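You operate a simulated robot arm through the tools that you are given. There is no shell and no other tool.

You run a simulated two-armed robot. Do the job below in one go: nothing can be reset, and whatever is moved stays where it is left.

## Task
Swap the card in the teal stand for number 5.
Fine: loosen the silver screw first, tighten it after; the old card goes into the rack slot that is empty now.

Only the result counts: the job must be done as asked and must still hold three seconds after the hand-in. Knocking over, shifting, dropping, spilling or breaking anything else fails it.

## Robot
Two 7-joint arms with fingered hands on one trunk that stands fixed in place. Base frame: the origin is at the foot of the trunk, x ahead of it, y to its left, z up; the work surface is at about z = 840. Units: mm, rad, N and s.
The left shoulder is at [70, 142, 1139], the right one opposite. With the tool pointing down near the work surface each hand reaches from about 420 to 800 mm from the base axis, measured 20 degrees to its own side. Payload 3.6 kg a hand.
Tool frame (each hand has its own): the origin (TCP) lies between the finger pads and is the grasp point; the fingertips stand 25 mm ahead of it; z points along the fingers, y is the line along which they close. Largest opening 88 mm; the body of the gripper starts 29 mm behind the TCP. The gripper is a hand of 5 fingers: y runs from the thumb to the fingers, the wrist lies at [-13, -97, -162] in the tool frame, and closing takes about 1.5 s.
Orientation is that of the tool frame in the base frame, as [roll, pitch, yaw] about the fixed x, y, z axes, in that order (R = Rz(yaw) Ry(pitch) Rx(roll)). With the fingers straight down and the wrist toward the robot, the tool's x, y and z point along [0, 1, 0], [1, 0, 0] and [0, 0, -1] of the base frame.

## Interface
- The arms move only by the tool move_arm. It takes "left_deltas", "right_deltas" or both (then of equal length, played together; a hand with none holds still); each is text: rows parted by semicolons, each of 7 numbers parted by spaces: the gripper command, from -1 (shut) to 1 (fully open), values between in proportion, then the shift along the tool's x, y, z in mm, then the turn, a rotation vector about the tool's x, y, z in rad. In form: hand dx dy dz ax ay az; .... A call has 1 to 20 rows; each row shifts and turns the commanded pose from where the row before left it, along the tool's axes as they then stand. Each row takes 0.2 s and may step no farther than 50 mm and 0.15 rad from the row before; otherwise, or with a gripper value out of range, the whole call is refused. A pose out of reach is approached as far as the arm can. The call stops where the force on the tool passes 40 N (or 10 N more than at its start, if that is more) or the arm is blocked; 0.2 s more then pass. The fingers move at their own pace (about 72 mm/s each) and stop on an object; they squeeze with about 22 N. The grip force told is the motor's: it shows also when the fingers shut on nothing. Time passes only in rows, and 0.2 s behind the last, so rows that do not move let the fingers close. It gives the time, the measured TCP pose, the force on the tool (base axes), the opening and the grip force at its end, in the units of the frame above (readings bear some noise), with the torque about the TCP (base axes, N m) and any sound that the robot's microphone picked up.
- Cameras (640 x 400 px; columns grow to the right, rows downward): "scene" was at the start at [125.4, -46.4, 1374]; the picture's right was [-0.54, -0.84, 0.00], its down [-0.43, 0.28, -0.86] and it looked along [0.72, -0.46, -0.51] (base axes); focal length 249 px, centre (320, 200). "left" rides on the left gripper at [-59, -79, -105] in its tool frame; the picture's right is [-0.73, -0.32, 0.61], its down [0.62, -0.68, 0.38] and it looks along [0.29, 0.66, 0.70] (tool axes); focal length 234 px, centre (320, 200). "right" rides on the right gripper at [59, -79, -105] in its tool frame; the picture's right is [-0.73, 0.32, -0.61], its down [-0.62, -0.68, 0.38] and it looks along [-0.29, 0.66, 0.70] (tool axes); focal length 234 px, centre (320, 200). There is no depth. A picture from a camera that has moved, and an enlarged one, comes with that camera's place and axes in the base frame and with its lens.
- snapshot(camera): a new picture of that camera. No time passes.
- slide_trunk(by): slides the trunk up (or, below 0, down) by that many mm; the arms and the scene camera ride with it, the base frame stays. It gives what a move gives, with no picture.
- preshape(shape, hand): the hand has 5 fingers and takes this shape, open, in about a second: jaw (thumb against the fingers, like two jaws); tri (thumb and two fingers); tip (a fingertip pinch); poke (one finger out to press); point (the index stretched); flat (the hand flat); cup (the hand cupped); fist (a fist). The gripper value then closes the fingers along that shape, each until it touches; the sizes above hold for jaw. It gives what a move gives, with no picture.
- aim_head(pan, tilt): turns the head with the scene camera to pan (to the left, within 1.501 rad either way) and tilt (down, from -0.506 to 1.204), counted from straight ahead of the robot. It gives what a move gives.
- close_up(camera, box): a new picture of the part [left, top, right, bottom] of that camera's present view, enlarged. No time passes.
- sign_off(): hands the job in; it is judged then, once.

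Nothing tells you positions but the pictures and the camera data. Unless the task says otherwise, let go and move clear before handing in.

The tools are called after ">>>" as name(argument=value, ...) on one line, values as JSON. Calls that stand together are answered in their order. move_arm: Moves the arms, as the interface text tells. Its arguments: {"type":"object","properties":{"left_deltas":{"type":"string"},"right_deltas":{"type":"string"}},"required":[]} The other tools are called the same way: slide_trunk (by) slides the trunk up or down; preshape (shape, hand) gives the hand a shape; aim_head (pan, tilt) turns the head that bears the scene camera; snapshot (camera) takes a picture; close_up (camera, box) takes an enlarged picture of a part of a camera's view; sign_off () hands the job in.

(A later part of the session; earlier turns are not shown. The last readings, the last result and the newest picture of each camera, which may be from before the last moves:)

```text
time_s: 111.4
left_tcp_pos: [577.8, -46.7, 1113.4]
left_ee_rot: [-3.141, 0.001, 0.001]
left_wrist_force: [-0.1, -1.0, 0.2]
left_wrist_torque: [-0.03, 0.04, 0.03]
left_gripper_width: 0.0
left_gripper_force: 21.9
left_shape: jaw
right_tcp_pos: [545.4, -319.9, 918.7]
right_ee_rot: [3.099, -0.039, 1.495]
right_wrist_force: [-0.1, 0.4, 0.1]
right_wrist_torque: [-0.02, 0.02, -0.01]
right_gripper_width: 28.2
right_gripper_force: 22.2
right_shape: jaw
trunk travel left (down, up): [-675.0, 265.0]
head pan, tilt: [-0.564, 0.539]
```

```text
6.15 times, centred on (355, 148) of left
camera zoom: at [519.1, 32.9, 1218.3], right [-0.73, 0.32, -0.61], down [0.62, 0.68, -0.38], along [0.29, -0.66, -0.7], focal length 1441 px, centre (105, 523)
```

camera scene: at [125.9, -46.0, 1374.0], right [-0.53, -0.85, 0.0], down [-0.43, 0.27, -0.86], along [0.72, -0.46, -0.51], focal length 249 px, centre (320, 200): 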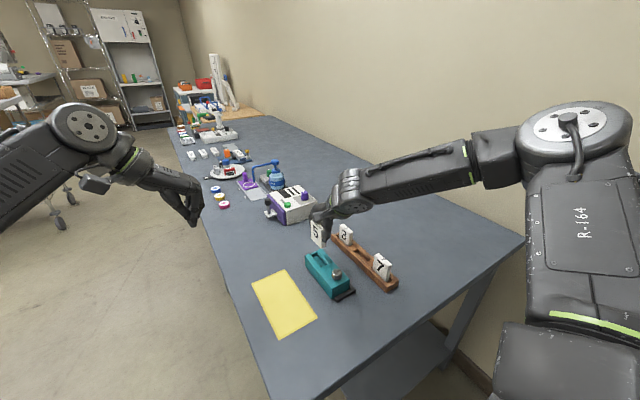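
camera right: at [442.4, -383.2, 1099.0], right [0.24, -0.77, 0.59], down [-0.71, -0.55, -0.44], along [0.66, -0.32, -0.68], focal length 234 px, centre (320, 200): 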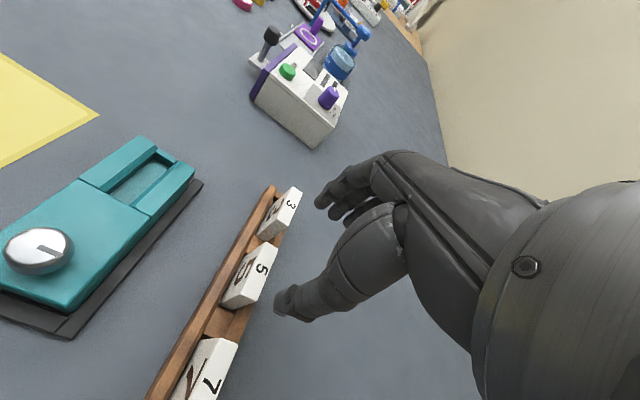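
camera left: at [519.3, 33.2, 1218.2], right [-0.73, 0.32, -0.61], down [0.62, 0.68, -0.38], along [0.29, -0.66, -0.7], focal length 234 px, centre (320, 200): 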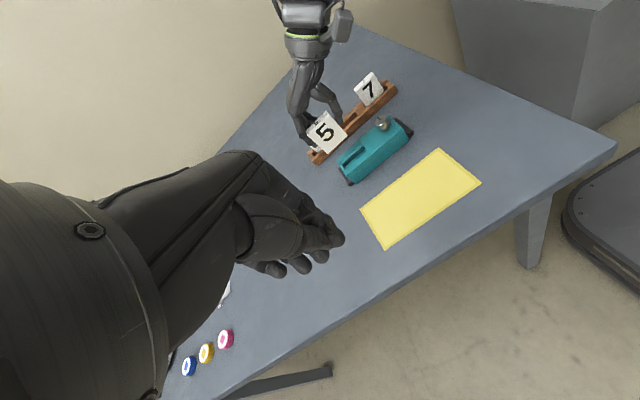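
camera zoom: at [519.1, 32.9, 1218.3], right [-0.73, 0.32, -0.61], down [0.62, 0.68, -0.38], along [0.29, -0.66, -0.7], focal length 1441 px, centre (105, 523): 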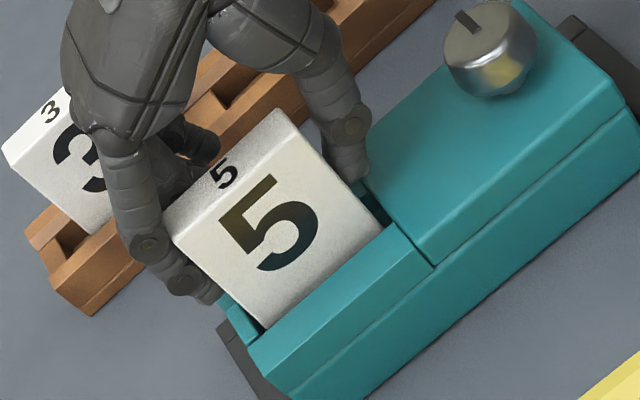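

About 2 mm to the floor. I'll lower 1.5 mm more and then open gradually.

>>> move_arm(right_deltas="-1 -0.05 -0.07 1.5 0 0 0; -1 0 0 0 0 0 0; -0.3 0 0 0 0 0 0; -0.2 0 0 0 0 0 0; -0.1 0 0 0 0 0 0; 0 0 0 0 0 0 0; 0 0 0 0 0 0 0")

>>> close_up(camera="scene", box=[300, 235, 330, 270])

>>> close_up(camera="left", box=[325, 115, 385, 180])

>>> close_up(camera="right", box=[190, 170, 390, 350])

```text
time_s: 113.0
left_tcp_pos: [578.7, -46.8, 1114.4]
left_ee_rot: [-3.141, 0.0, 0.002]
left_wrist_force: [-0.2, 0.5, 0.0]
left_wrist_torque: [0.0, 0.0, 0.01]
left_gripper_width: 0.2
left_gripper_force: 22.2
left_shape: jaw
right_tcp_pos: [546.2, -320.6, 917.5]
right_ee_rot: [3.098, -0.037, 1.493]
right_wrist_force: [2.2, -0.5, 0.7]
right_wrist_torque: [0.0, -0.01, -0.02]
right_gripper_width: 45.7
right_gripper_force: 0.0
right_shape: jaw
trunk travel left (down, up): [-675.0, 265.0]
head pan, tilt: [-0.564, 0.539]
```

```text
11.43 times, centred on (315, 252) of scene
camera zoom: at [125.9, -46.4, 1374.0], right [-0.53, -0.85, 0.0], down [-0.43, 0.27, -0.86], along [0.72, -0.46, -0.51], focal length 2842 px, centre (377, -400)
```

zoom: 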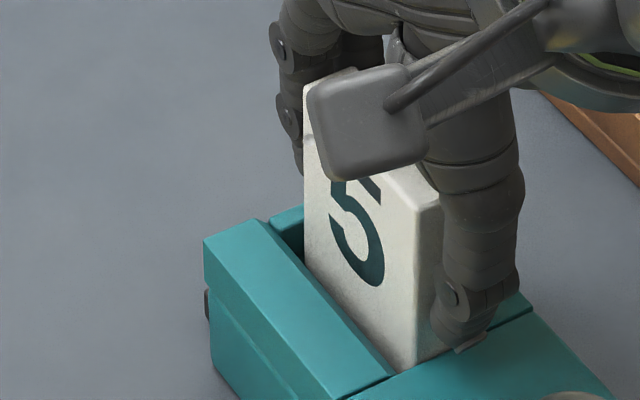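

```text
6.15 times, centred on (355, 148) of left
camera zoom: at [519.3, 32.9, 1218.3], right [-0.73, 0.32, -0.61], down [0.62, 0.68, -0.38], along [0.29, -0.66, -0.7], focal length 1441 px, centre (105, 523)
```

zoom: 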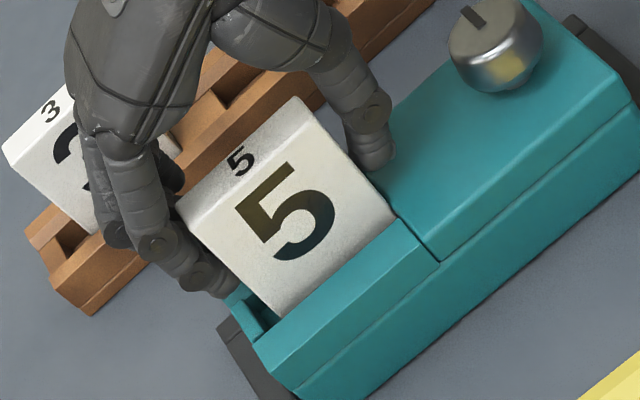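

```text
2.22 times, centred on (290, 260) of right
camera zoom: at [468.2, -260.1, 1019.9], right [0.24, -0.77, 0.59], down [-0.71, -0.55, -0.44], along [0.66, -0.32, -0.68], focal length 520 px, centre (387, 67)
```

zoom: 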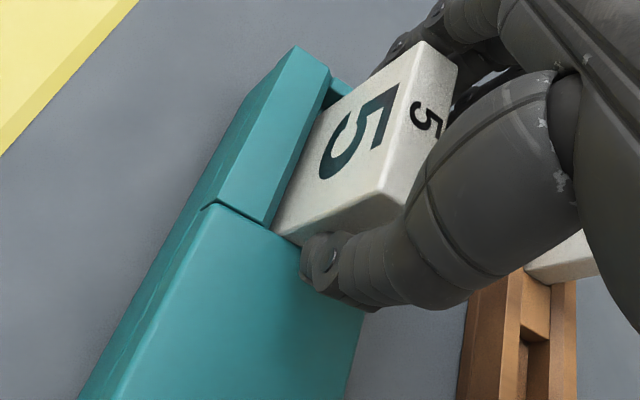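

The fingers are still leaning on the card's far edge. I'll ease +x while opening, as I did before.

>>> move_arm(right_deltas="0.05 0 2 0 0 0 0; 0.15 0 2 0 0 0 0; 0.25 0 2 0 0 0 0; 0.33 0 1 0 0 0 0; 0.4 0 0 0 0 0 0; 0.4 0 0 0 0 0 0")

>>> close_up(camera="left", box=[325, 115, 385, 180])

>>> close_up(camera="right", box=[190, 170, 390, 350])

>>> close_up(camera="scene", box=[295, 235, 365, 305])

```text
time_s: 114.4
left_tcp_pos: [578.0, -46.8, 1114.7]
left_ee_rot: [-3.141, 0.0, 0.002]
left_wrist_force: [0.5, -0.1, -1.0]
left_wrist_torque: [0.0, 0.0, -0.02]
left_gripper_width: 0.0
left_gripper_force: 22.0
left_shape: jaw
right_tcp_pos: [552.8, -321.3, 918.1]
right_ee_rot: [3.097, -0.038, 1.495]
right_wrist_force: [-0.4, -1.4, -0.6]
right_wrist_torque: [0.01, -0.02, 0.02]
right_gripper_width: 61.3
right_gripper_force: 0.0
right_shape: jaw
trunk travel left (down, up): [-675.0, 265.0]
head pan, tilt: [-0.564, 0.539]
```

```text
6.15 times, centred on (355, 148) of left
camera zoom: at [519.1, 32.9, 1218.4], right [-0.73, 0.32, -0.61], down [0.62, 0.68, -0.38], along [0.29, -0.66, -0.7], focal length 1441 px, centre (105, 523)
```

zoom: 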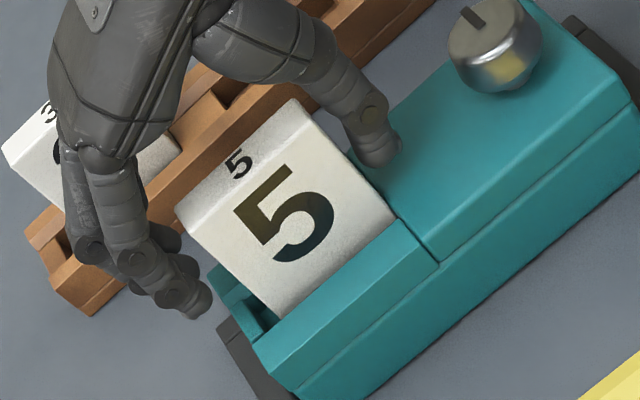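

```text
2.22 times, centred on (290, 260) of right
camera zoom: at [474.5, -260.6, 1020.3], right [0.24, -0.77, 0.59], down [-0.71, -0.55, -0.44], along [0.66, -0.32, -0.68], focal length 520 px, centre (387, 67)
```

zoom: 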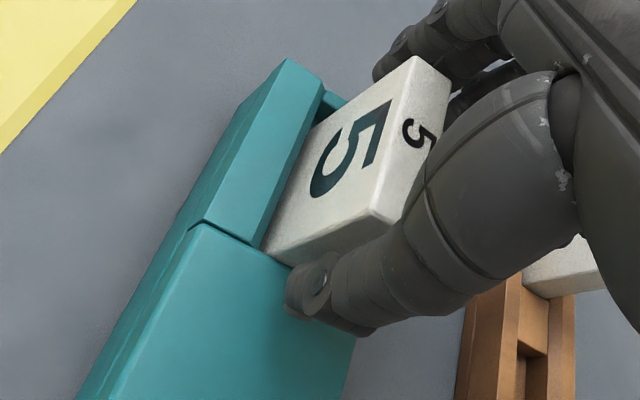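

```text
5.71 times, centred on (330, 270) of scene
camera zoom: at [125.6, -46.4, 1374.1], right [-0.53, -0.85, 0.0], down [-0.43, 0.27, -0.86], along [0.73, -0.46, -0.51], focal length 1421 px, centre (263, -200)
```

zoom: 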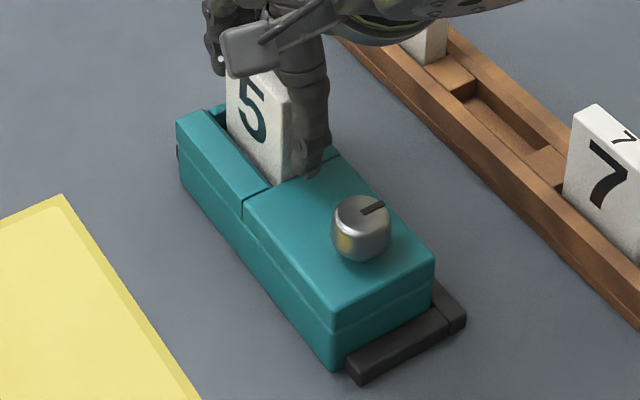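

Card 5 stands in the slot and the hand is clear on both sides. I'll raise the hand straight up.

>>> move_arm(right_deltas="0.45 0.18 0.23 -5 0 0 0; 0.45 0.18 0.23 -5 0 0 0; 0.45 0.36 0.46 -10 0 0 0; 0.45 0.54 0.7 -15 0 0 0; 0.45 0.54 0.7 -15 0 0 0; 0.45 0.72 0.92 -20 0 0 0; 0.45 0.72 0.92 -20 0 0 0; 0.45 0 0 0 0 0 0")

>>> close_up(camera="left", box=[325, 100, 425, 200])

>>> close_up(camera="scene", box=[295, 235, 365, 305])

>>> close_up(camera="scene", box=[300, 235, 330, 270])

```text
time_s: 116.2
left_tcp_pos: [578.4, -46.2, 1114.3]
left_ee_rot: [-3.141, 0.0, 0.002]
left_wrist_force: [0.0, -0.1, 0.3]
left_wrist_torque: [-0.03, 0.0, -0.04]
left_gripper_width: 0.2
left_gripper_force: 22.2
left_shape: jaw
right_tcp_pos: [552.1, -321.2, 1007.5]
right_ee_rot: [3.097, -0.038, 1.494]
right_wrist_force: [0.4, 0.2, -0.6]
right_wrist_torque: [0.02, 0.02, 0.02]
right_gripper_width: 63.5
right_gripper_force: 0.0
right_shape: jaw
trunk travel left (down, up): [-675.0, 265.0]
head pan, tilt: [-0.564, 0.539]
```

```text
4.00 times, centred on (375, 150) of left
camera zoom: at [519.3, 32.8, 1218.2], right [-0.73, 0.32, -0.61], down [0.62, 0.68, -0.38], along [0.29, -0.66, -0.7], focal length 937 px, centre (100, 400)
```

zoom: 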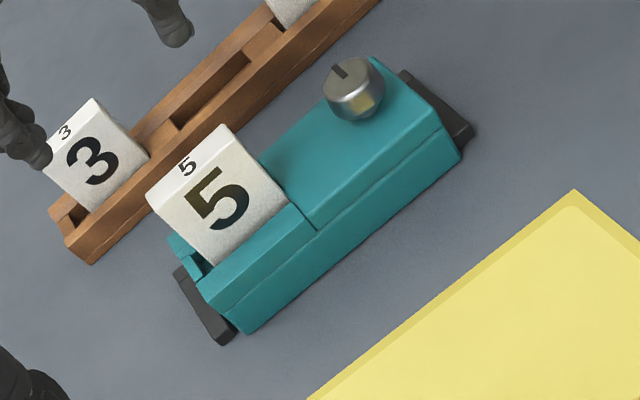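

```text
5.71 times, centred on (330, 270) of scene
camera zoom: at [125.9, -46.5, 1374.0], right [-0.53, -0.85, 0.0], down [-0.43, 0.27, -0.86], along [0.72, -0.46, -0.51], focal length 1421 px, centre (263, -200)
```

zoom: 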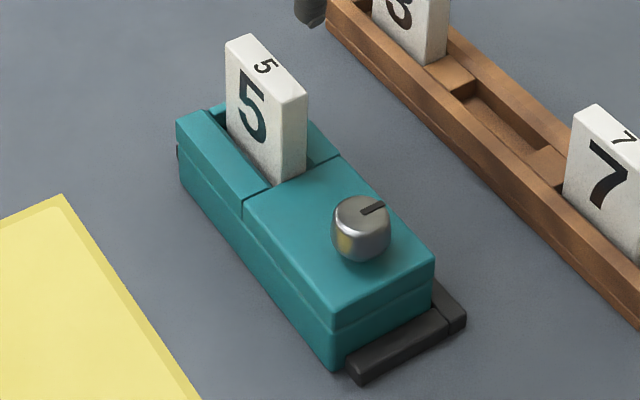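

```text
11.43 times, centred on (315, 252) of scene
camera zoom: at [125.9, -46.5, 1374.0], right [-0.53, -0.85, 0.0], down [-0.43, 0.27, -0.86], along [0.72, -0.46, -0.51], focal length 2842 px, centre (377, -400)
```

zoom: 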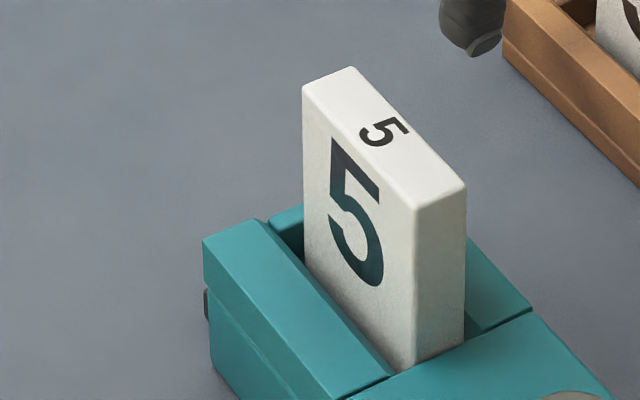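

Card 5 is seated upright in the stand, card 3 is in its rack slot, and the stand is in place. Next I'll tighten the screw: level the hand and move it back over the knob at about (472, -315).

>>> move_arm(right_deltas="0.3 0 0 0 0.023 -0.018 -0.04; 0.2 0 0 0 0.023 -0.018 -0.039; 0.14 1.4 -20 0 0 0 0; 0.14 1.4 -20 0 0 0 0; 0.14 1.4 -20 0 0 0 0; 0.14 1.4 -20 0 0 0 0; 0.14 0 0 15 0 0 0; 0.14 0 0 15 0 0 0; 0.14 0 0 0 0 0 0")

>>> snapshot(camera="right")

>>> close_up(camera="scene", box=[290, 195, 390, 300])

```text
time_s: 118.2
left_tcp_pos: [578.1, -46.1, 1115.0]
left_ee_rot: [-3.141, 0.0, 0.002]
left_wrist_force: [-0.2, 0.2, -0.5]
left_wrist_torque: [0.0, 0.02, 0.0]
left_gripper_width: 0.0
left_gripper_force: 22.3
left_shape: jaw
right_tcp_pos: [471.5, -314.6, 979.4]
right_ee_rot: [3.141, -0.001, 1.571]
right_wrist_force: [0.1, 0.0, 0.1]
right_wrist_torque: [0.01, -0.02, 0.01]
right_gripper_width: 50.5
right_gripper_force: 0.2
right_shape: jaw
trunk travel left (down, up): [-675.0, 265.0]
head pan, tilt: [-0.564, 0.539]
```

```text
taken
camera right: at [393.7, -256.6, 1083.3], right [0.32, -0.73, 0.61], down [-0.68, -0.62, -0.38], along [0.66, -0.29, -0.7], focal length 234 px, centre (320, 200)
```

right: 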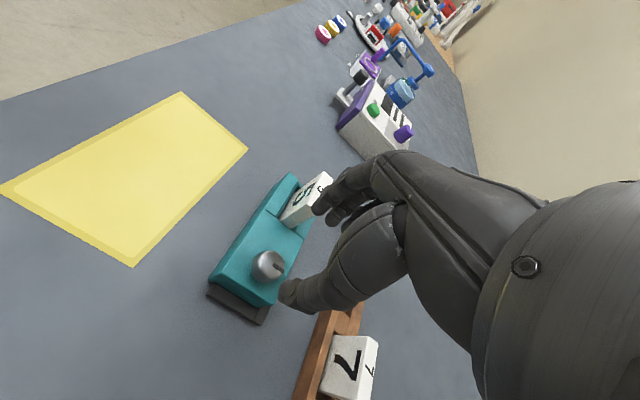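

```text
3.81 times, centred on (340, 248) of scene
camera zoom: at [125.2, -46.3, 1374.1], right [-0.53, -0.85, 0.0], down [-0.43, 0.27, -0.86], along [0.73, -0.46, -0.51], focal length 947 px, centre (244, 19)
```

zoom: 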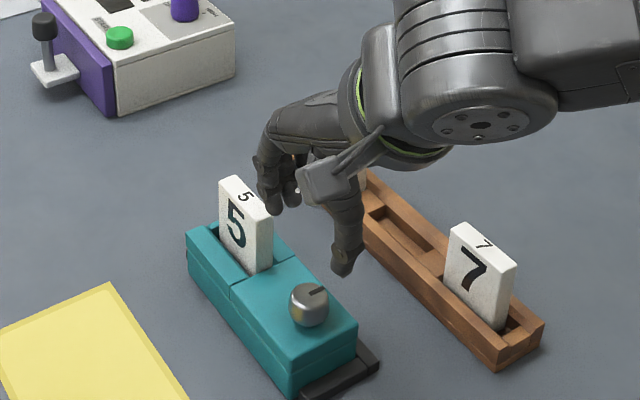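

>>> close_up(camera="right", box=[235, 235, 305, 295])

>>> close_up(camera="scene", box=[320, 260, 360, 305])

>>> close_up(camera="left", box=[355, 105, 415, 155])

```text
6.67 times, centred on (270, 265) of right
camera zoom: at [393.7, -256.6, 1083.3], right [0.32, -0.73, 0.61], down [-0.68, -0.62, -0.38], along [0.66, -0.29, -0.7], focal length 1561 px, centre (653, -233)
```

zoom: 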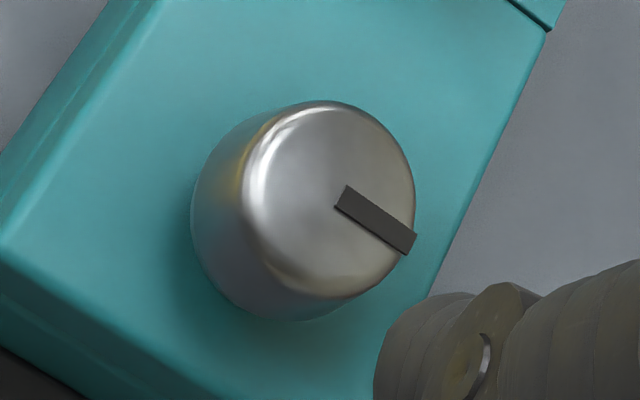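

```text
8.89 times, centred on (340, 282) of scene
camera zoom: at [125.2, -46.3, 1374.1], right [-0.53, -0.85, 0.0], down [-0.43, 0.27, -0.86], along [0.73, -0.46, -0.51], focal length 2210 px, centre (142, -533)
```

zoom: 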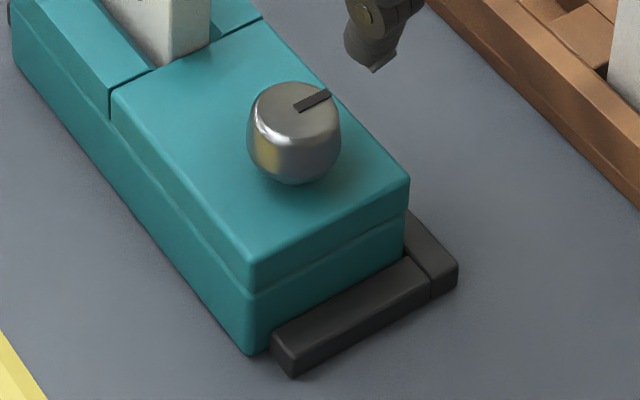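

```text
8.00 times, centred on (385, 130) of left
camera zoom: at [518.7, 33.0, 1218.6], right [-0.73, 0.32, -0.61], down [0.62, 0.68, -0.38], along [0.29, -0.66, -0.7], focal length 1873 px, centre (-200, 760)
```

zoom: 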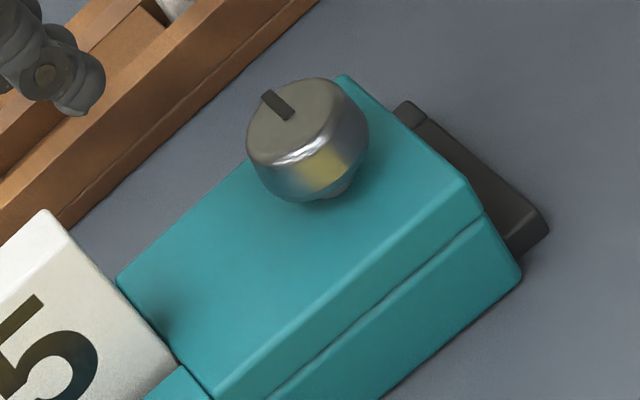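

The knob is centred at about (470.7, -315.6), mark pointing to -y. I'll pre-rotate to yaw ≈ 1.85 and descend, then check.

>>> move_arm(right_deltas="0.25 0 0 0 0 0 -0.14; 0.25 0 0 0 0 0 -0.14; 0.25 -0.74 -1.05 15 0 0 0; 0.25 0 0 17 0 0 0; 0.25 0 0 17 0 0 0; 0.25 0 0 0 0 0 0")

>>> close_up(camera="right", box=[190, 170, 390, 370])

>>> close_up(camera="scene", box=[295, 225, 365, 305])

>>> close_up(camera="left", box=[320, 85, 420, 175])

```text
time_s: 119.6
left_tcp_pos: [578.0, -46.4, 1114.5]
left_ee_rot: [3.142, -0.001, 0.003]
left_wrist_force: [0.0, -1.3, 0.6]
left_wrist_torque: [-0.02, 0.01, -0.01]
left_gripper_width: 0.1
left_gripper_force: 21.7
left_shape: jaw
right_tcp_pos: [470.0, -315.8, 930.8]
right_ee_rot: [-3.141, -0.001, 1.852]
right_wrist_force: [0.3, 0.2, 0.4]
right_wrist_torque: [-0.02, -0.02, 0.02]
right_gripper_width: 54.4
right_gripper_force: 0.1
right_shape: jaw
trunk travel left (down, up): [-675.0, 265.0]
head pan, tilt: [-0.564, 0.539]
```

```text
2.00 times, centred on (290, 270) of right
camera zoom: at [379.9, -283.0, 1034.0], right [0.51, -0.61, 0.61], down [-0.48, -0.79, -0.38], along [0.71, -0.1, -0.7], focal length 468 px, centre (380, 60)
```

zoom: 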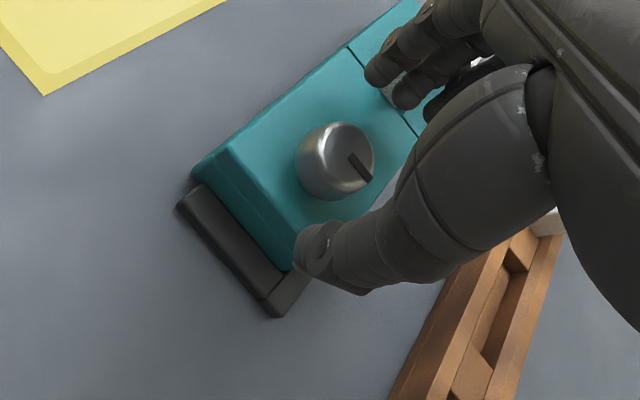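

```text
5.00 times, centred on (330, 265) of scene
camera zoom: at [125.4, -46.3, 1374.1], right [-0.53, -0.85, 0.0], down [-0.43, 0.27, -0.86], along [0.73, -0.46, -0.51], focal length 1243 px, centre (270, -125)
```

zoom: 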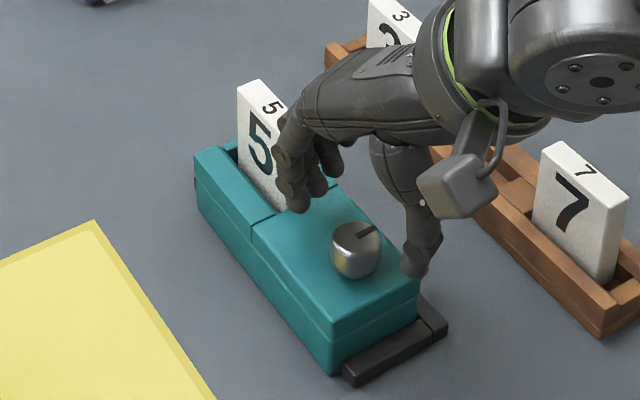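

```text
4.44 times, centred on (370, 130) of left
camera zoom: at [518.8, 33.0, 1218.5], right [-0.73, 0.32, -0.61], down [0.62, 0.68, -0.38], along [0.29, -0.66, -0.7], focal length 1041 px, centre (98, 511)
```

zoom: 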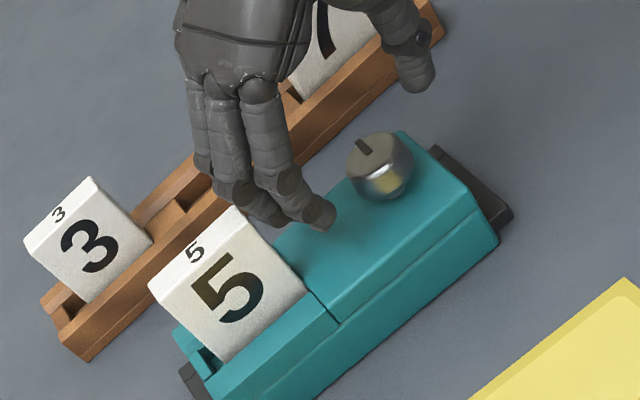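

Fingers have several millimetres of clearance to card 5. I'll narrow the opening slightly and descend the last 18 mm.

>>> move_arm(right_deltas="0.12 0 0 0 0 0 0; 0.12 0 0 6 0 0 0; 0.12 0 0 6 0 0 0; 0.12 0 0 6 0 0 0; 0.12 0 0 0 0 0 0")

>>> close_up(camera="left", box=[320, 85, 420, 175])

>>> close_up(camera="scene", box=[295, 225, 365, 305])

```text
time_s: 120.8
left_tcp_pos: [578.1, -45.7, 1112.3]
left_ee_rot: [-3.141, 0.001, 0.002]
left_wrist_force: [0.7, 1.3, 0.8]
left_wrist_torque: [0.03, 0.01, -0.02]
left_gripper_width: 0.0
left_gripper_force: 21.7
left_shape: jaw
right_tcp_pos: [471.2, -314.7, 911.7]
right_ee_rot: [-3.14, -0.004, 1.851]
right_wrist_force: [0.2, -0.1, -0.5]
right_wrist_torque: [-0.01, 0.03, -0.02]
right_gripper_width: 49.7
right_gripper_force: 0.1
right_shape: jaw
trunk travel left (down, up): [-675.0, 265.0]
head pan, tilt: [-0.564, 0.539]
```

```text
4.44 times, centred on (370, 130) of left
camera zoom: at [519.0, 33.0, 1218.4], right [-0.73, 0.32, -0.61], down [0.62, 0.68, -0.38], along [0.29, -0.66, -0.7], focal length 1041 px, centre (98, 511)
```

zoom: 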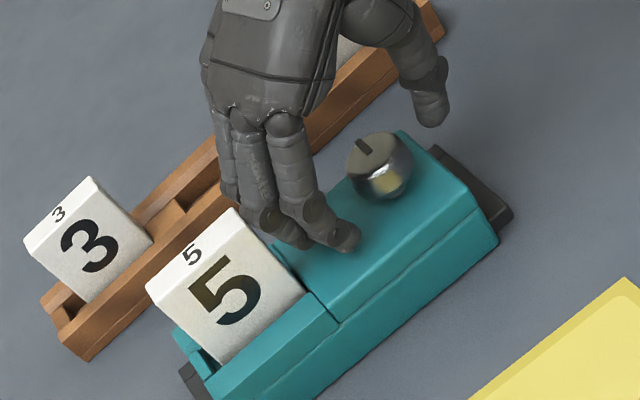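

```text
5.00 times, centred on (330, 265) of scene
camera zoom: at [125.5, -46.3, 1374.1], right [-0.53, -0.85, 0.0], down [-0.43, 0.27, -0.86], along [0.73, -0.46, -0.51], focal length 1243 px, centre (270, -125)
```

zoom: 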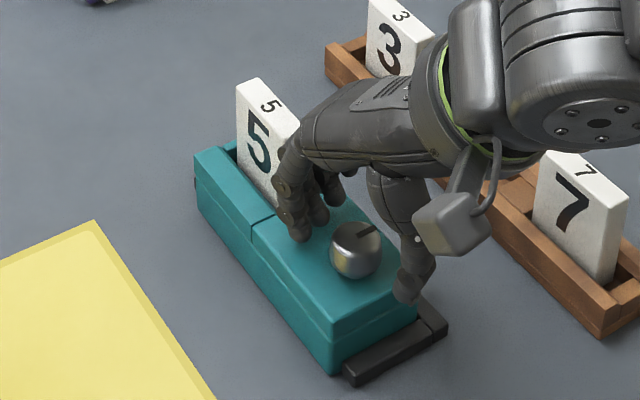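

No force on the hand. I'll close gently on the knob, which moves the fingers away from the card.

>>> move_arm(right_deltas="0 0 0 0 0 0 0; -0.2 0 0 0 0 0 0; -0.4 0 0 0 0 0 0; -0.7 0 0 0 0 0 0; -1 0 0 0 0 0 0; -1 0 0 0 0 0 0; -1 0 0 0 0 0 0")

>>> close_up(camera="left", box=[320, 85, 420, 175])

>>> close_up(camera="scene", box=[295, 225, 365, 305])

>>> close_up(camera="right", box=[180, 170, 380, 390])

```text
time_s: 122.4
left_tcp_pos: [579.3, -46.8, 1113.9]
left_ee_rot: [3.141, -0.002, 0.002]
left_wrist_force: [0.2, -0.9, -0.3]
left_wrist_torque: [0.01, 0.05, -0.02]
left_gripper_width: 0.0
left_gripper_force: 22.1
left_shape: jaw
right_tcp_pos: [470.8, -316.4, 911.1]
right_ee_rot: [3.14, -0.001, 1.85]
right_wrist_force: [-0.2, -0.6, 0.0]
right_wrist_torque: [0.03, 0.0, 0.01]
right_gripper_width: 19.4
right_gripper_force: 22.2
right_shape: jaw
trunk travel left (down, up): [-675.0, 265.0]
head pan, tilt: [-0.564, 0.539]
```

```text
4.44 times, centred on (370, 130) of left
camera zoom: at [519.1, 32.7, 1218.4], right [-0.73, 0.32, -0.61], down [0.62, 0.68, -0.38], along [0.29, -0.66, -0.7], focal length 1041 px, centre (98, 511)
```

zoom: 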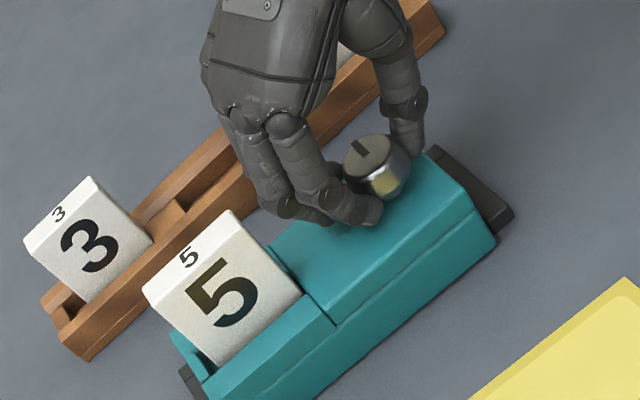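

```text
5.00 times, centred on (330, 265) of scene
camera zoom: at [125.6, -46.6, 1374.0], right [-0.53, -0.85, 0.0], down [-0.43, 0.27, -0.86], along [0.73, -0.46, -0.51], focal length 1243 px, centre (270, -125)
```

zoom: 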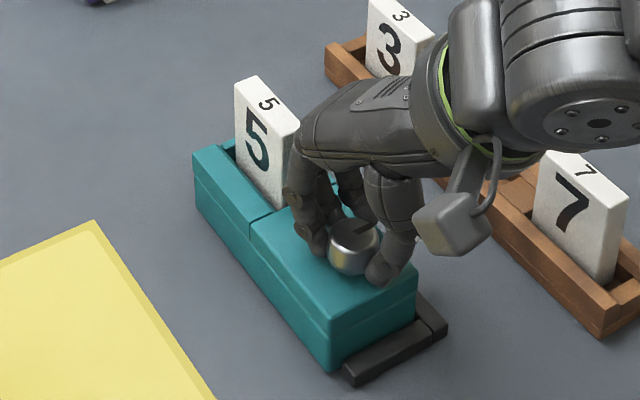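

```text
1.82 times, centred on (280, 280) of right
camera zoom: at [380.0, -282.4, 1015.3], right [0.51, -0.61, 0.61], down [-0.48, -0.79, -0.38], along [0.71, -0.1, -0.7], focal length 426 px, centre (393, 54)
```

zoom: 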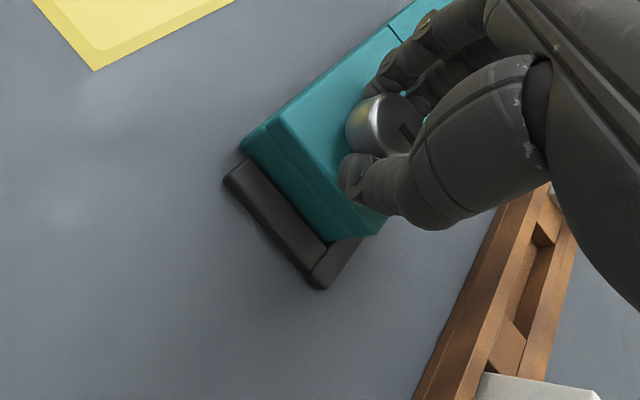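

Knob gripped at 22 N. I'll tighten by turning clockwise (yaw decreasing) in small steps.

>>> move_arm(right_deltas="-1 0 0 0 0 0 0.08; -1 0 0 0 0 0 0.08; -1 0 0 0 0 0 0.08; -1 0 0 0 0 0 0.08; -1 0 0 0 0 0 0.08; -1 0 0 0 0 0 0.08; -1 0 0 0 0 0 0")

>>> close_up(camera="left", box=[320, 85, 420, 175])

>>> close_up(camera="scene", box=[295, 225, 365, 305])

>>> close_up(camera="right", box=[180, 170, 380, 390])

```text
time_s: 124.0
left_tcp_pos: [578.6, -45.8, 1113.4]
left_ee_rot: [-3.141, -0.001, 0.002]
left_wrist_force: [-0.3, 0.0, 0.0]
left_wrist_torque: [0.01, 0.01, 0.0]
left_gripper_width: 0.0
left_gripper_force: 22.1
left_shape: jaw
right_tcp_pos: [471.4, -317.1, 911.4]
right_ee_rot: [3.141, 0.0, 1.373]
right_wrist_force: [-0.3, 1.4, 0.3]
right_wrist_torque: [0.03, -0.04, 0.0]
right_gripper_width: 19.4
right_gripper_force: 21.9
right_shape: jaw
trunk travel left (down, up): [-675.0, 265.0]
head pan, tilt: [-0.564, 0.539]
```

```text
4.44 times, centred on (370, 130) of left
camera zoom: at [519.2, 33.0, 1218.3], right [-0.73, 0.32, -0.61], down [0.62, 0.68, -0.38], along [0.29, -0.66, -0.7], focal length 1041 px, centre (98, 511)
```

zoom: 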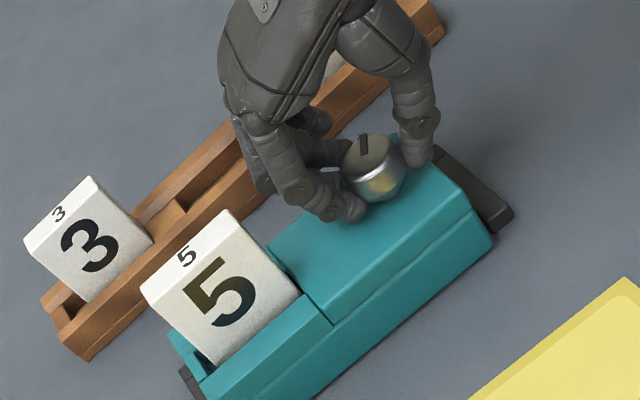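

```text
5.00 times, centred on (330, 265) of scene
camera zoom: at [125.7, -46.3, 1374.1], right [-0.53, -0.85, 0.0], down [-0.43, 0.27, -0.86], along [0.72, -0.46, -0.51], focal length 1243 px, centre (270, -125)
```

zoom: 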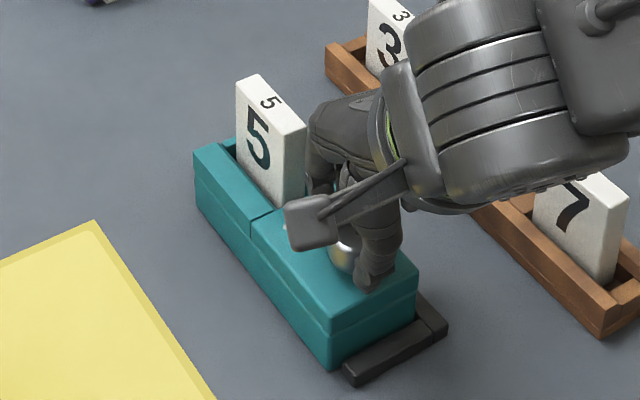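

```text
1.82 times, centred on (280, 280) of right
camera zoom: at [407.1, -244.0, 1014.9], right [0.17, -0.78, 0.61], down [-0.79, -0.48, -0.38], along [0.59, -0.41, -0.7], focal length 426 px, centre (393, 54)
```

zoom: 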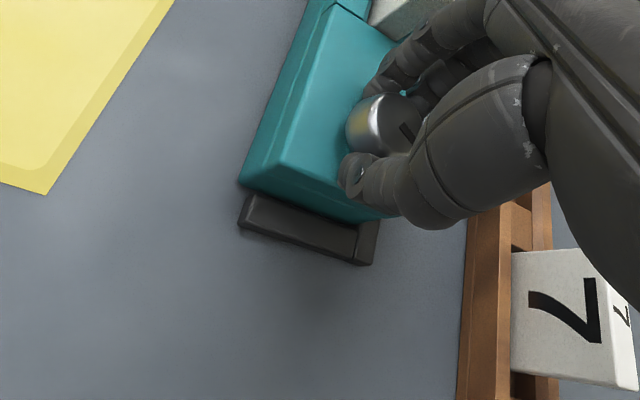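

The knob follows the hand and the stand stays put. I'll continue.

>>> move_arm(right_deltas="-1 0 0 0 0 0 0.08; -1 0 0 0 0 0 0.08; -1 0 0 0 0 0 0.08; -1 0 0 0 0 0 0.08; -1 0 0 0 0 0 0.08; -1 0 0 0 0 0 0.08; -1 0 0 0 0 0 0.08; -1 0 0 0 0 0 0")

>>> close_up(camera="left", box=[320, 85, 420, 175])

>>> close_up(camera="scene", box=[295, 225, 365, 305])

>>> close_up(camera="right", box=[180, 170, 380, 390])

```text
time_s: 125.8
left_tcp_pos: [577.8, -46.9, 1114.3]
left_ee_rot: [3.141, 0.0, 0.001]
left_wrist_force: [0.3, -0.1, -0.3]
left_wrist_torque: [-0.01, 0.0, -0.02]
left_gripper_width: 0.1
left_gripper_force: 21.8
left_shape: jaw
right_tcp_pos: [471.1, -317.1, 912.0]
right_ee_rot: [-3.139, 0.001, 0.812]
right_wrist_force: [1.5, 2.3, 0.1]
right_wrist_torque: [0.07, -0.05, 0.02]
right_gripper_width: 19.6
right_gripper_force: 22.3
right_shape: jaw
trunk travel left (down, up): [-675.0, 265.0]
head pan, tilt: [-0.564, 0.539]
```

```text
4.44 times, centred on (370, 130) of left
camera zoom: at [519.4, 33.0, 1218.2], right [-0.73, 0.32, -0.61], down [0.62, 0.68, -0.38], along [0.29, -0.66, -0.7], focal length 1041 px, centre (98, 511)
```

zoom: 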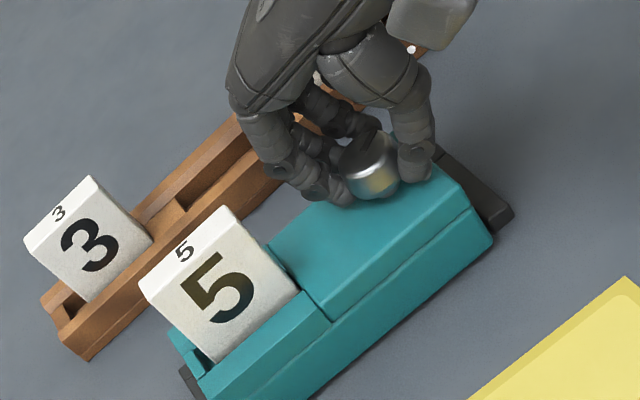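

```text
5.00 times, centred on (330, 265) of scene
camera zoom: at [126.0, -46.3, 1374.0], right [-0.53, -0.85, 0.0], down [-0.43, 0.27, -0.86], along [0.72, -0.46, -0.51], focal length 1243 px, centre (270, -125)
```

zoom: 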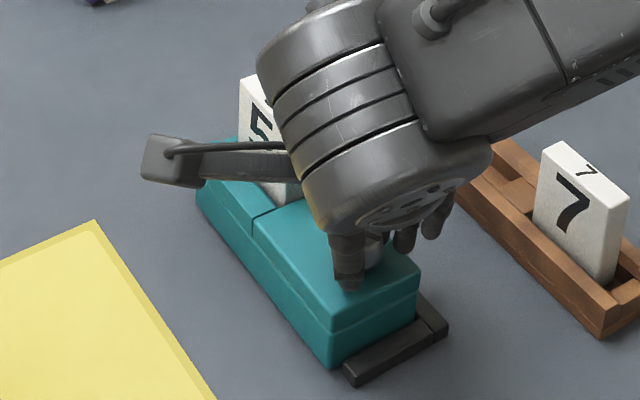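

```text
1.82 times, centred on (280, 280) of right
camera zoom: at [456.3, -220.6, 1015.4], right [-0.27, -0.75, 0.61], down [-0.92, 0.02, -0.38], along [0.28, -0.66, -0.7], focal length 426 px, centre (393, 54)
```

zoom: 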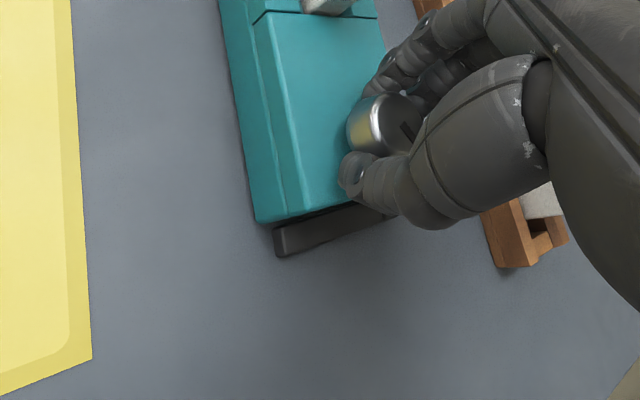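

Another 0.14 rad here, then I'll release, lift, and regrip for the last part.

>>> move_arm(right_deltas="-1 0 0 0 0 0 0.07; -1 0 0 0 0 0 0.07; -1 0 0 0 0 0 0; -0.6 0 0 0 0 0 0; -0.3 0 0 0 0 0 0; 0 0 0 0 0 0 0; 0.15 0 0 0 0 0 0; 0.2 0 0 0 0 0 0")

>>> move_arm(right_deltas="0.2 0 0 -10 0 0 0; 0.2 0 0 -15 0 0 0; 0.2 0 0 -20 0 0 0; 0.2 0 0 -20 0 0 0; 0.2 0 0 0 0 0 0")

>>> close_up(camera="left", box=[320, 85, 430, 185])

>>> close_up(camera="scene", box=[295, 225, 365, 305])

>>> close_up(camera="right", box=[180, 110, 380, 330])

```text
time_s: 127.6
left_tcp_pos: [578.8, -46.3, 1113.5]
left_ee_rot: [3.14, -0.001, 0.002]
left_wrist_force: [-0.1, -0.3, 1.1]
left_wrist_torque: [0.01, 0.04, 0.03]
left_gripper_width: 0.0
left_gripper_force: 22.6
left_shape: jaw
right_tcp_pos: [472.4, -317.7, 911.8]
right_ee_rot: [3.141, 0.0, 0.673]
right_wrist_force: [0.5, 0.3, -0.1]
right_wrist_torque: [-0.01, 0.03, 0.02]
right_gripper_width: 52.3
right_gripper_force: 0.0
right_shape: jaw
trunk travel left (down, up): [-675.0, 265.0]
head pan, tilt: [-0.564, 0.539]
```

```text
time_s: 128.8
left_tcp_pos: [578.3, -47.4, 1113.2]
left_ee_rot: [-3.141, 0.001, 0.002]
left_wrist_force: [0.4, -0.4, 0.2]
left_wrist_torque: [0.03, -0.02, 0.01]
left_gripper_width: 0.1
left_gripper_force: 21.9
left_shape: jaw
right_tcp_pos: [472.0, -315.5, 976.9]
right_ee_rot: [-3.14, 0.0, 0.673]
right_wrist_force: [-0.6, -0.4, -0.6]
right_wrist_torque: [-0.01, -0.01, -0.05]
right_gripper_width: 52.3
right_gripper_force: 0.1
right_shape: jaw
trunk travel left (down, up): [-675.0, 265.0]
head pan, tilt: [-0.564, 0.539]
```

```text
4.00 times, centred on (375, 135) of left
camera zoom: at [519.3, 32.8, 1218.2], right [-0.73, 0.32, -0.61], down [0.62, 0.68, -0.38], along [0.29, -0.66, -0.7], focal length 937 px, centre (100, 460)
```

zoom: 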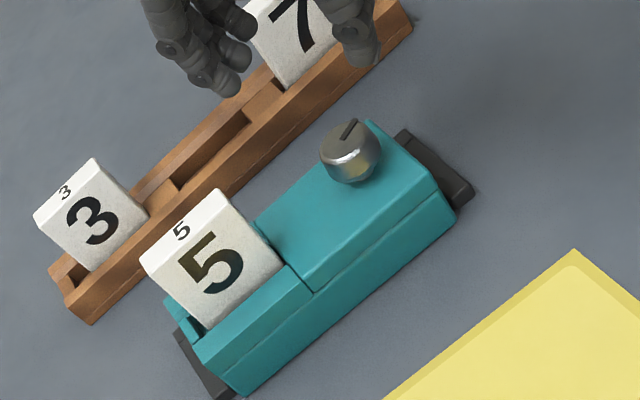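

```text
5.00 times, centred on (330, 265) of scene
camera zoom: at [125.9, -46.5, 1374.0], right [-0.53, -0.85, 0.0], down [-0.43, 0.27, -0.86], along [0.72, -0.46, -0.51], focal length 1243 px, centre (270, -125)
```

zoom: 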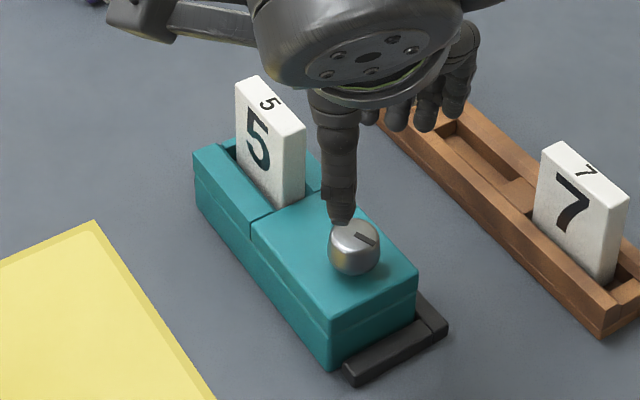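

```text
1.82 times, centred on (280, 220) of right
camera zoom: at [469.7, -219.5, 1079.7], right [-0.37, -0.71, 0.61], down [-0.91, 0.14, -0.38], along [0.18, -0.69, -0.7], focal length 426 px, centre (393, 164)
```

zoom: 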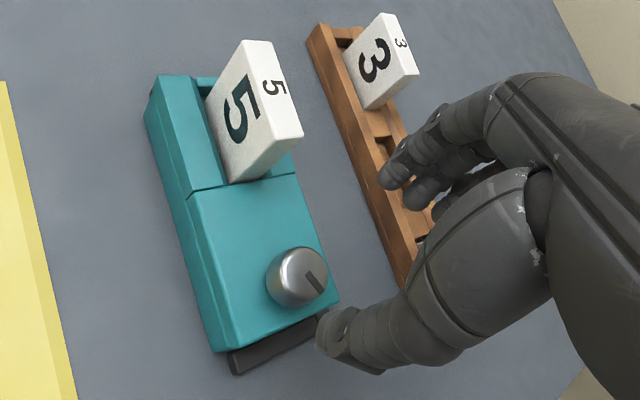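

The mark now points to about 210°, so roughly 32° remain to its original direction. I'll turn the hand back, regrip, and finish.

>>> move_arm(right_deltas="0.15 0 0 0 0 0 -0.14; 0.15 0 0 0 0 0 -0.14; 0.15 0 0 0 0 0 -0.14; 0.15 0 0 0 0 0 -0.14; 0.15 0 0 0 0 0 -0.14; 0.15 0 0 0 0 0 0")

>>> close_up(camera="right", box=[220, 215, 320, 305])

>>> close_up(camera="scene", box=[320, 260, 360, 305])

```text
time_s: 130.2
left_tcp_pos: [578.4, -45.9, 1112.6]
left_ee_rot: [3.141, 0.0, 0.002]
left_wrist_force: [0.0, 0.5, 0.2]
left_wrist_torque: [0.0, 0.0, 0.0]
left_gripper_width: 0.0
left_gripper_force: 22.0
left_shape: jaw
right_tcp_pos: [470.5, -316.2, 976.0]
right_ee_rot: [3.14, 0.0, 1.374]
right_wrist_force: [0.8, -0.2, 0.1]
right_wrist_torque: [0.02, -0.01, 0.01]
right_gripper_width: 50.9
right_gripper_force: 0.0
right_shape: jaw
trunk travel left (down, up): [-675.0, 265.0]
head pan, tilt: [-0.564, 0.539]
```

```text
4.44 times, centred on (270, 260) of right
camera zoom: at [406.7, -244.6, 1080.0], right [0.17, -0.78, 0.61], down [-0.79, -0.48, -0.38], along [0.59, -0.41, -0.7], focal length 1041 px, centre (542, -67)
```

zoom: 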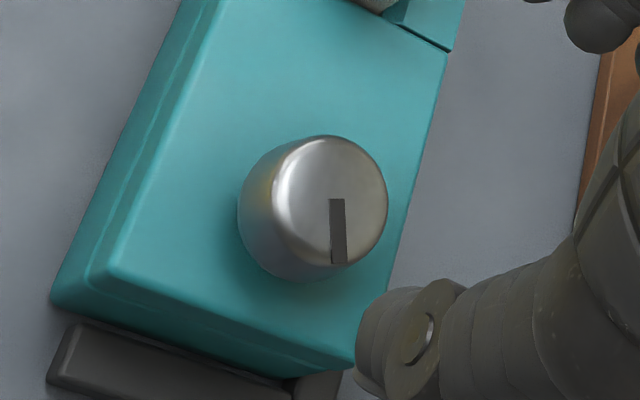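

```text
8.89 times, centred on (340, 282) of scene
camera zoom: at [125.8, -46.1, 1374.1], right [-0.53, -0.85, 0.0], down [-0.43, 0.27, -0.86], along [0.72, -0.46, -0.51], focal length 2210 px, centre (142, -533)
```

zoom: 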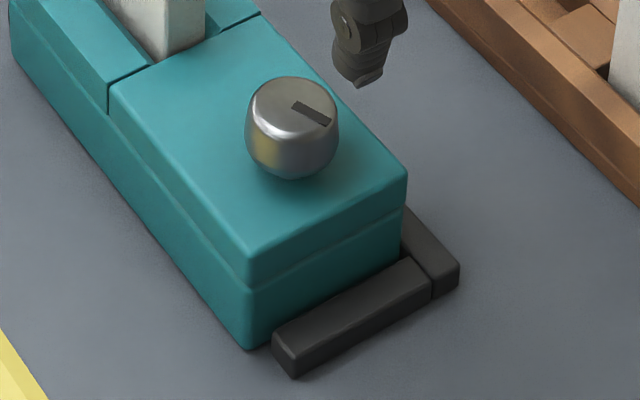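

The mark reads 211°, so about 31° is left. I'll lower, regrip and finish the turn.

>>> move_arm(right_deltas="0.12 0 1 17 0 0 0; 0.12 0 0 17 0 0 0; 0.12 0 0 16 0 0 0; 0.12 0 0 8 0 0 0; 0.12 0 0 6 0 0 0; 0.12 0 0 0 0 0 0")

>>> close_up(camera="left", box=[320, 85, 420, 175])

>>> close_up(camera="right", box=[180, 170, 380, 390])

```text
time_s: 131.6
left_tcp_pos: [578.4, -47.3, 1113.5]
left_ee_rot: [3.141, 0.0, 0.001]
left_wrist_force: [0.5, 0.1, -0.6]
left_wrist_torque: [0.02, 0.0, 0.01]
left_gripper_width: 0.0
left_gripper_force: 21.8
left_shape: jaw
right_tcp_pos: [471.9, -316.8, 913.6]
right_ee_rot: [-3.141, 0.0, 1.373]
right_wrist_force: [0.5, 0.9, 1.3]
right_wrist_torque: [-0.01, 0.01, -0.04]
right_gripper_width: 49.6
right_gripper_force: 0.2
right_shape: jaw
trunk travel left (down, up): [-675.0, 265.0]
head pan, tilt: [-0.564, 0.539]
```

```text
4.44 times, centred on (370, 130) of left
camera zoom: at [519.0, 32.9, 1218.4], right [-0.73, 0.32, -0.61], down [0.62, 0.68, -0.38], along [0.29, -0.66, -0.7], focal length 1041 px, centre (98, 511)
```

zoom: 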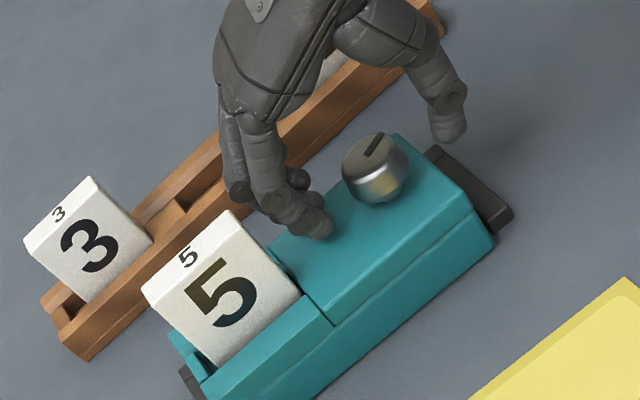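

```text
1.82 times, centred on (280, 280) of right
camera zoom: at [408.0, -244.4, 1016.3], right [0.17, -0.78, 0.61], down [-0.79, -0.48, -0.38], along [0.59, -0.41, -0.7], focal length 426 px, centre (393, 54)
```

zoom: 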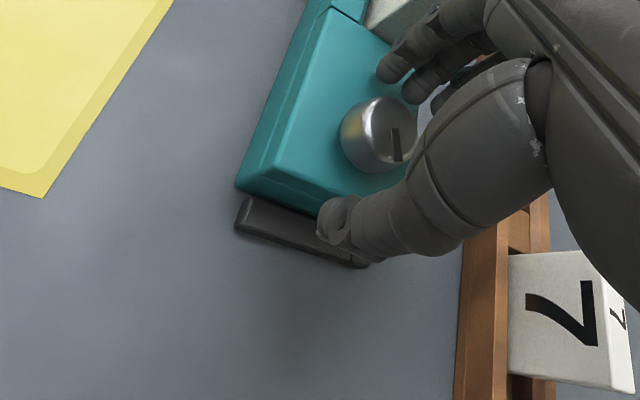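

>>> move_arm(right_deltas="0 0 0 0 0 0 0; -0.2 0 0 0 0 0 0; -0.4 0 0 0 0 0 0; -0.7 0 0 0 0 0 0; -1 0 0 0 0 0 0; -1 0 0 0 0 0 0; -1 0 0 0 0 0 0; -1 0 0 0 0 0 0.07; -1 0 0 0 0 0 0.07; -1 0 0 0 0 0 0.07; -1 0 0 0 0 0 0.07; -1 0 0 0 0 0 0.07; -1 0 0 0 0 0 0")

>>> close_up(camera="right", box=[180, 170, 380, 390])

>>> close_up(camera="left", box=[320, 85, 420, 175])

```text
time_s: 134.4
left_tcp_pos: [578.1, -45.5, 1113.8]
left_ee_rot: [-3.142, 0.001, 0.003]
left_wrist_force: [0.1, -0.8, 0.2]
left_wrist_torque: [0.0, -0.03, 0.01]
left_gripper_width: 0.1
left_gripper_force: 22.5
left_shape: jaw
right_tcp_pos: [472.7, -316.3, 912.5]
right_ee_rot: [3.141, 0.0, 1.02]
right_wrist_force: [-1.1, 1.4, -0.9]
right_wrist_torque: [0.0, -0.02, 0.03]
right_gripper_width: 19.7
right_gripper_force: 21.8
right_shape: jaw
trunk travel left (down, up): [-675.0, 265.0]
head pan, tilt: [-0.564, 0.539]
```

```text
1.82 times, centred on (280, 280) of right
camera zoom: at [437.0, -225.9, 1016.2], right [-0.1, -0.79, 0.61], down [-0.91, -0.18, -0.38], along [0.41, -0.59, -0.7], focal length 426 px, centre (393, 54)
```

zoom: 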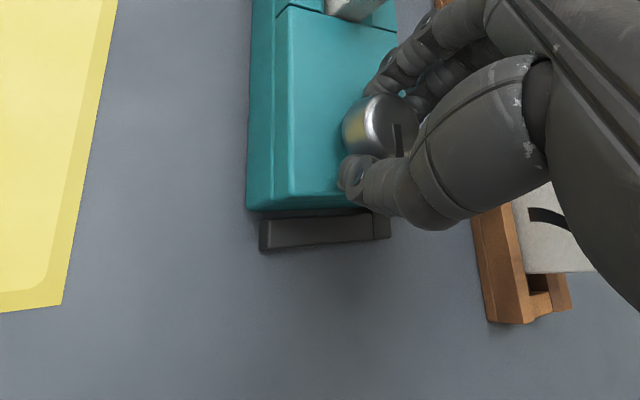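

```text
4.44 times, centred on (370, 130) of left
camera zoom: at [519.0, 33.1, 1218.4], right [-0.73, 0.32, -0.61], down [0.62, 0.68, -0.38], along [0.29, -0.66, -0.7], focal length 1041 px, centre (98, 511)
```

zoom: 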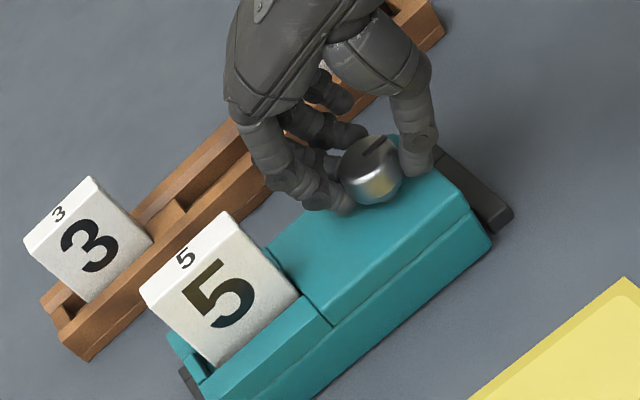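

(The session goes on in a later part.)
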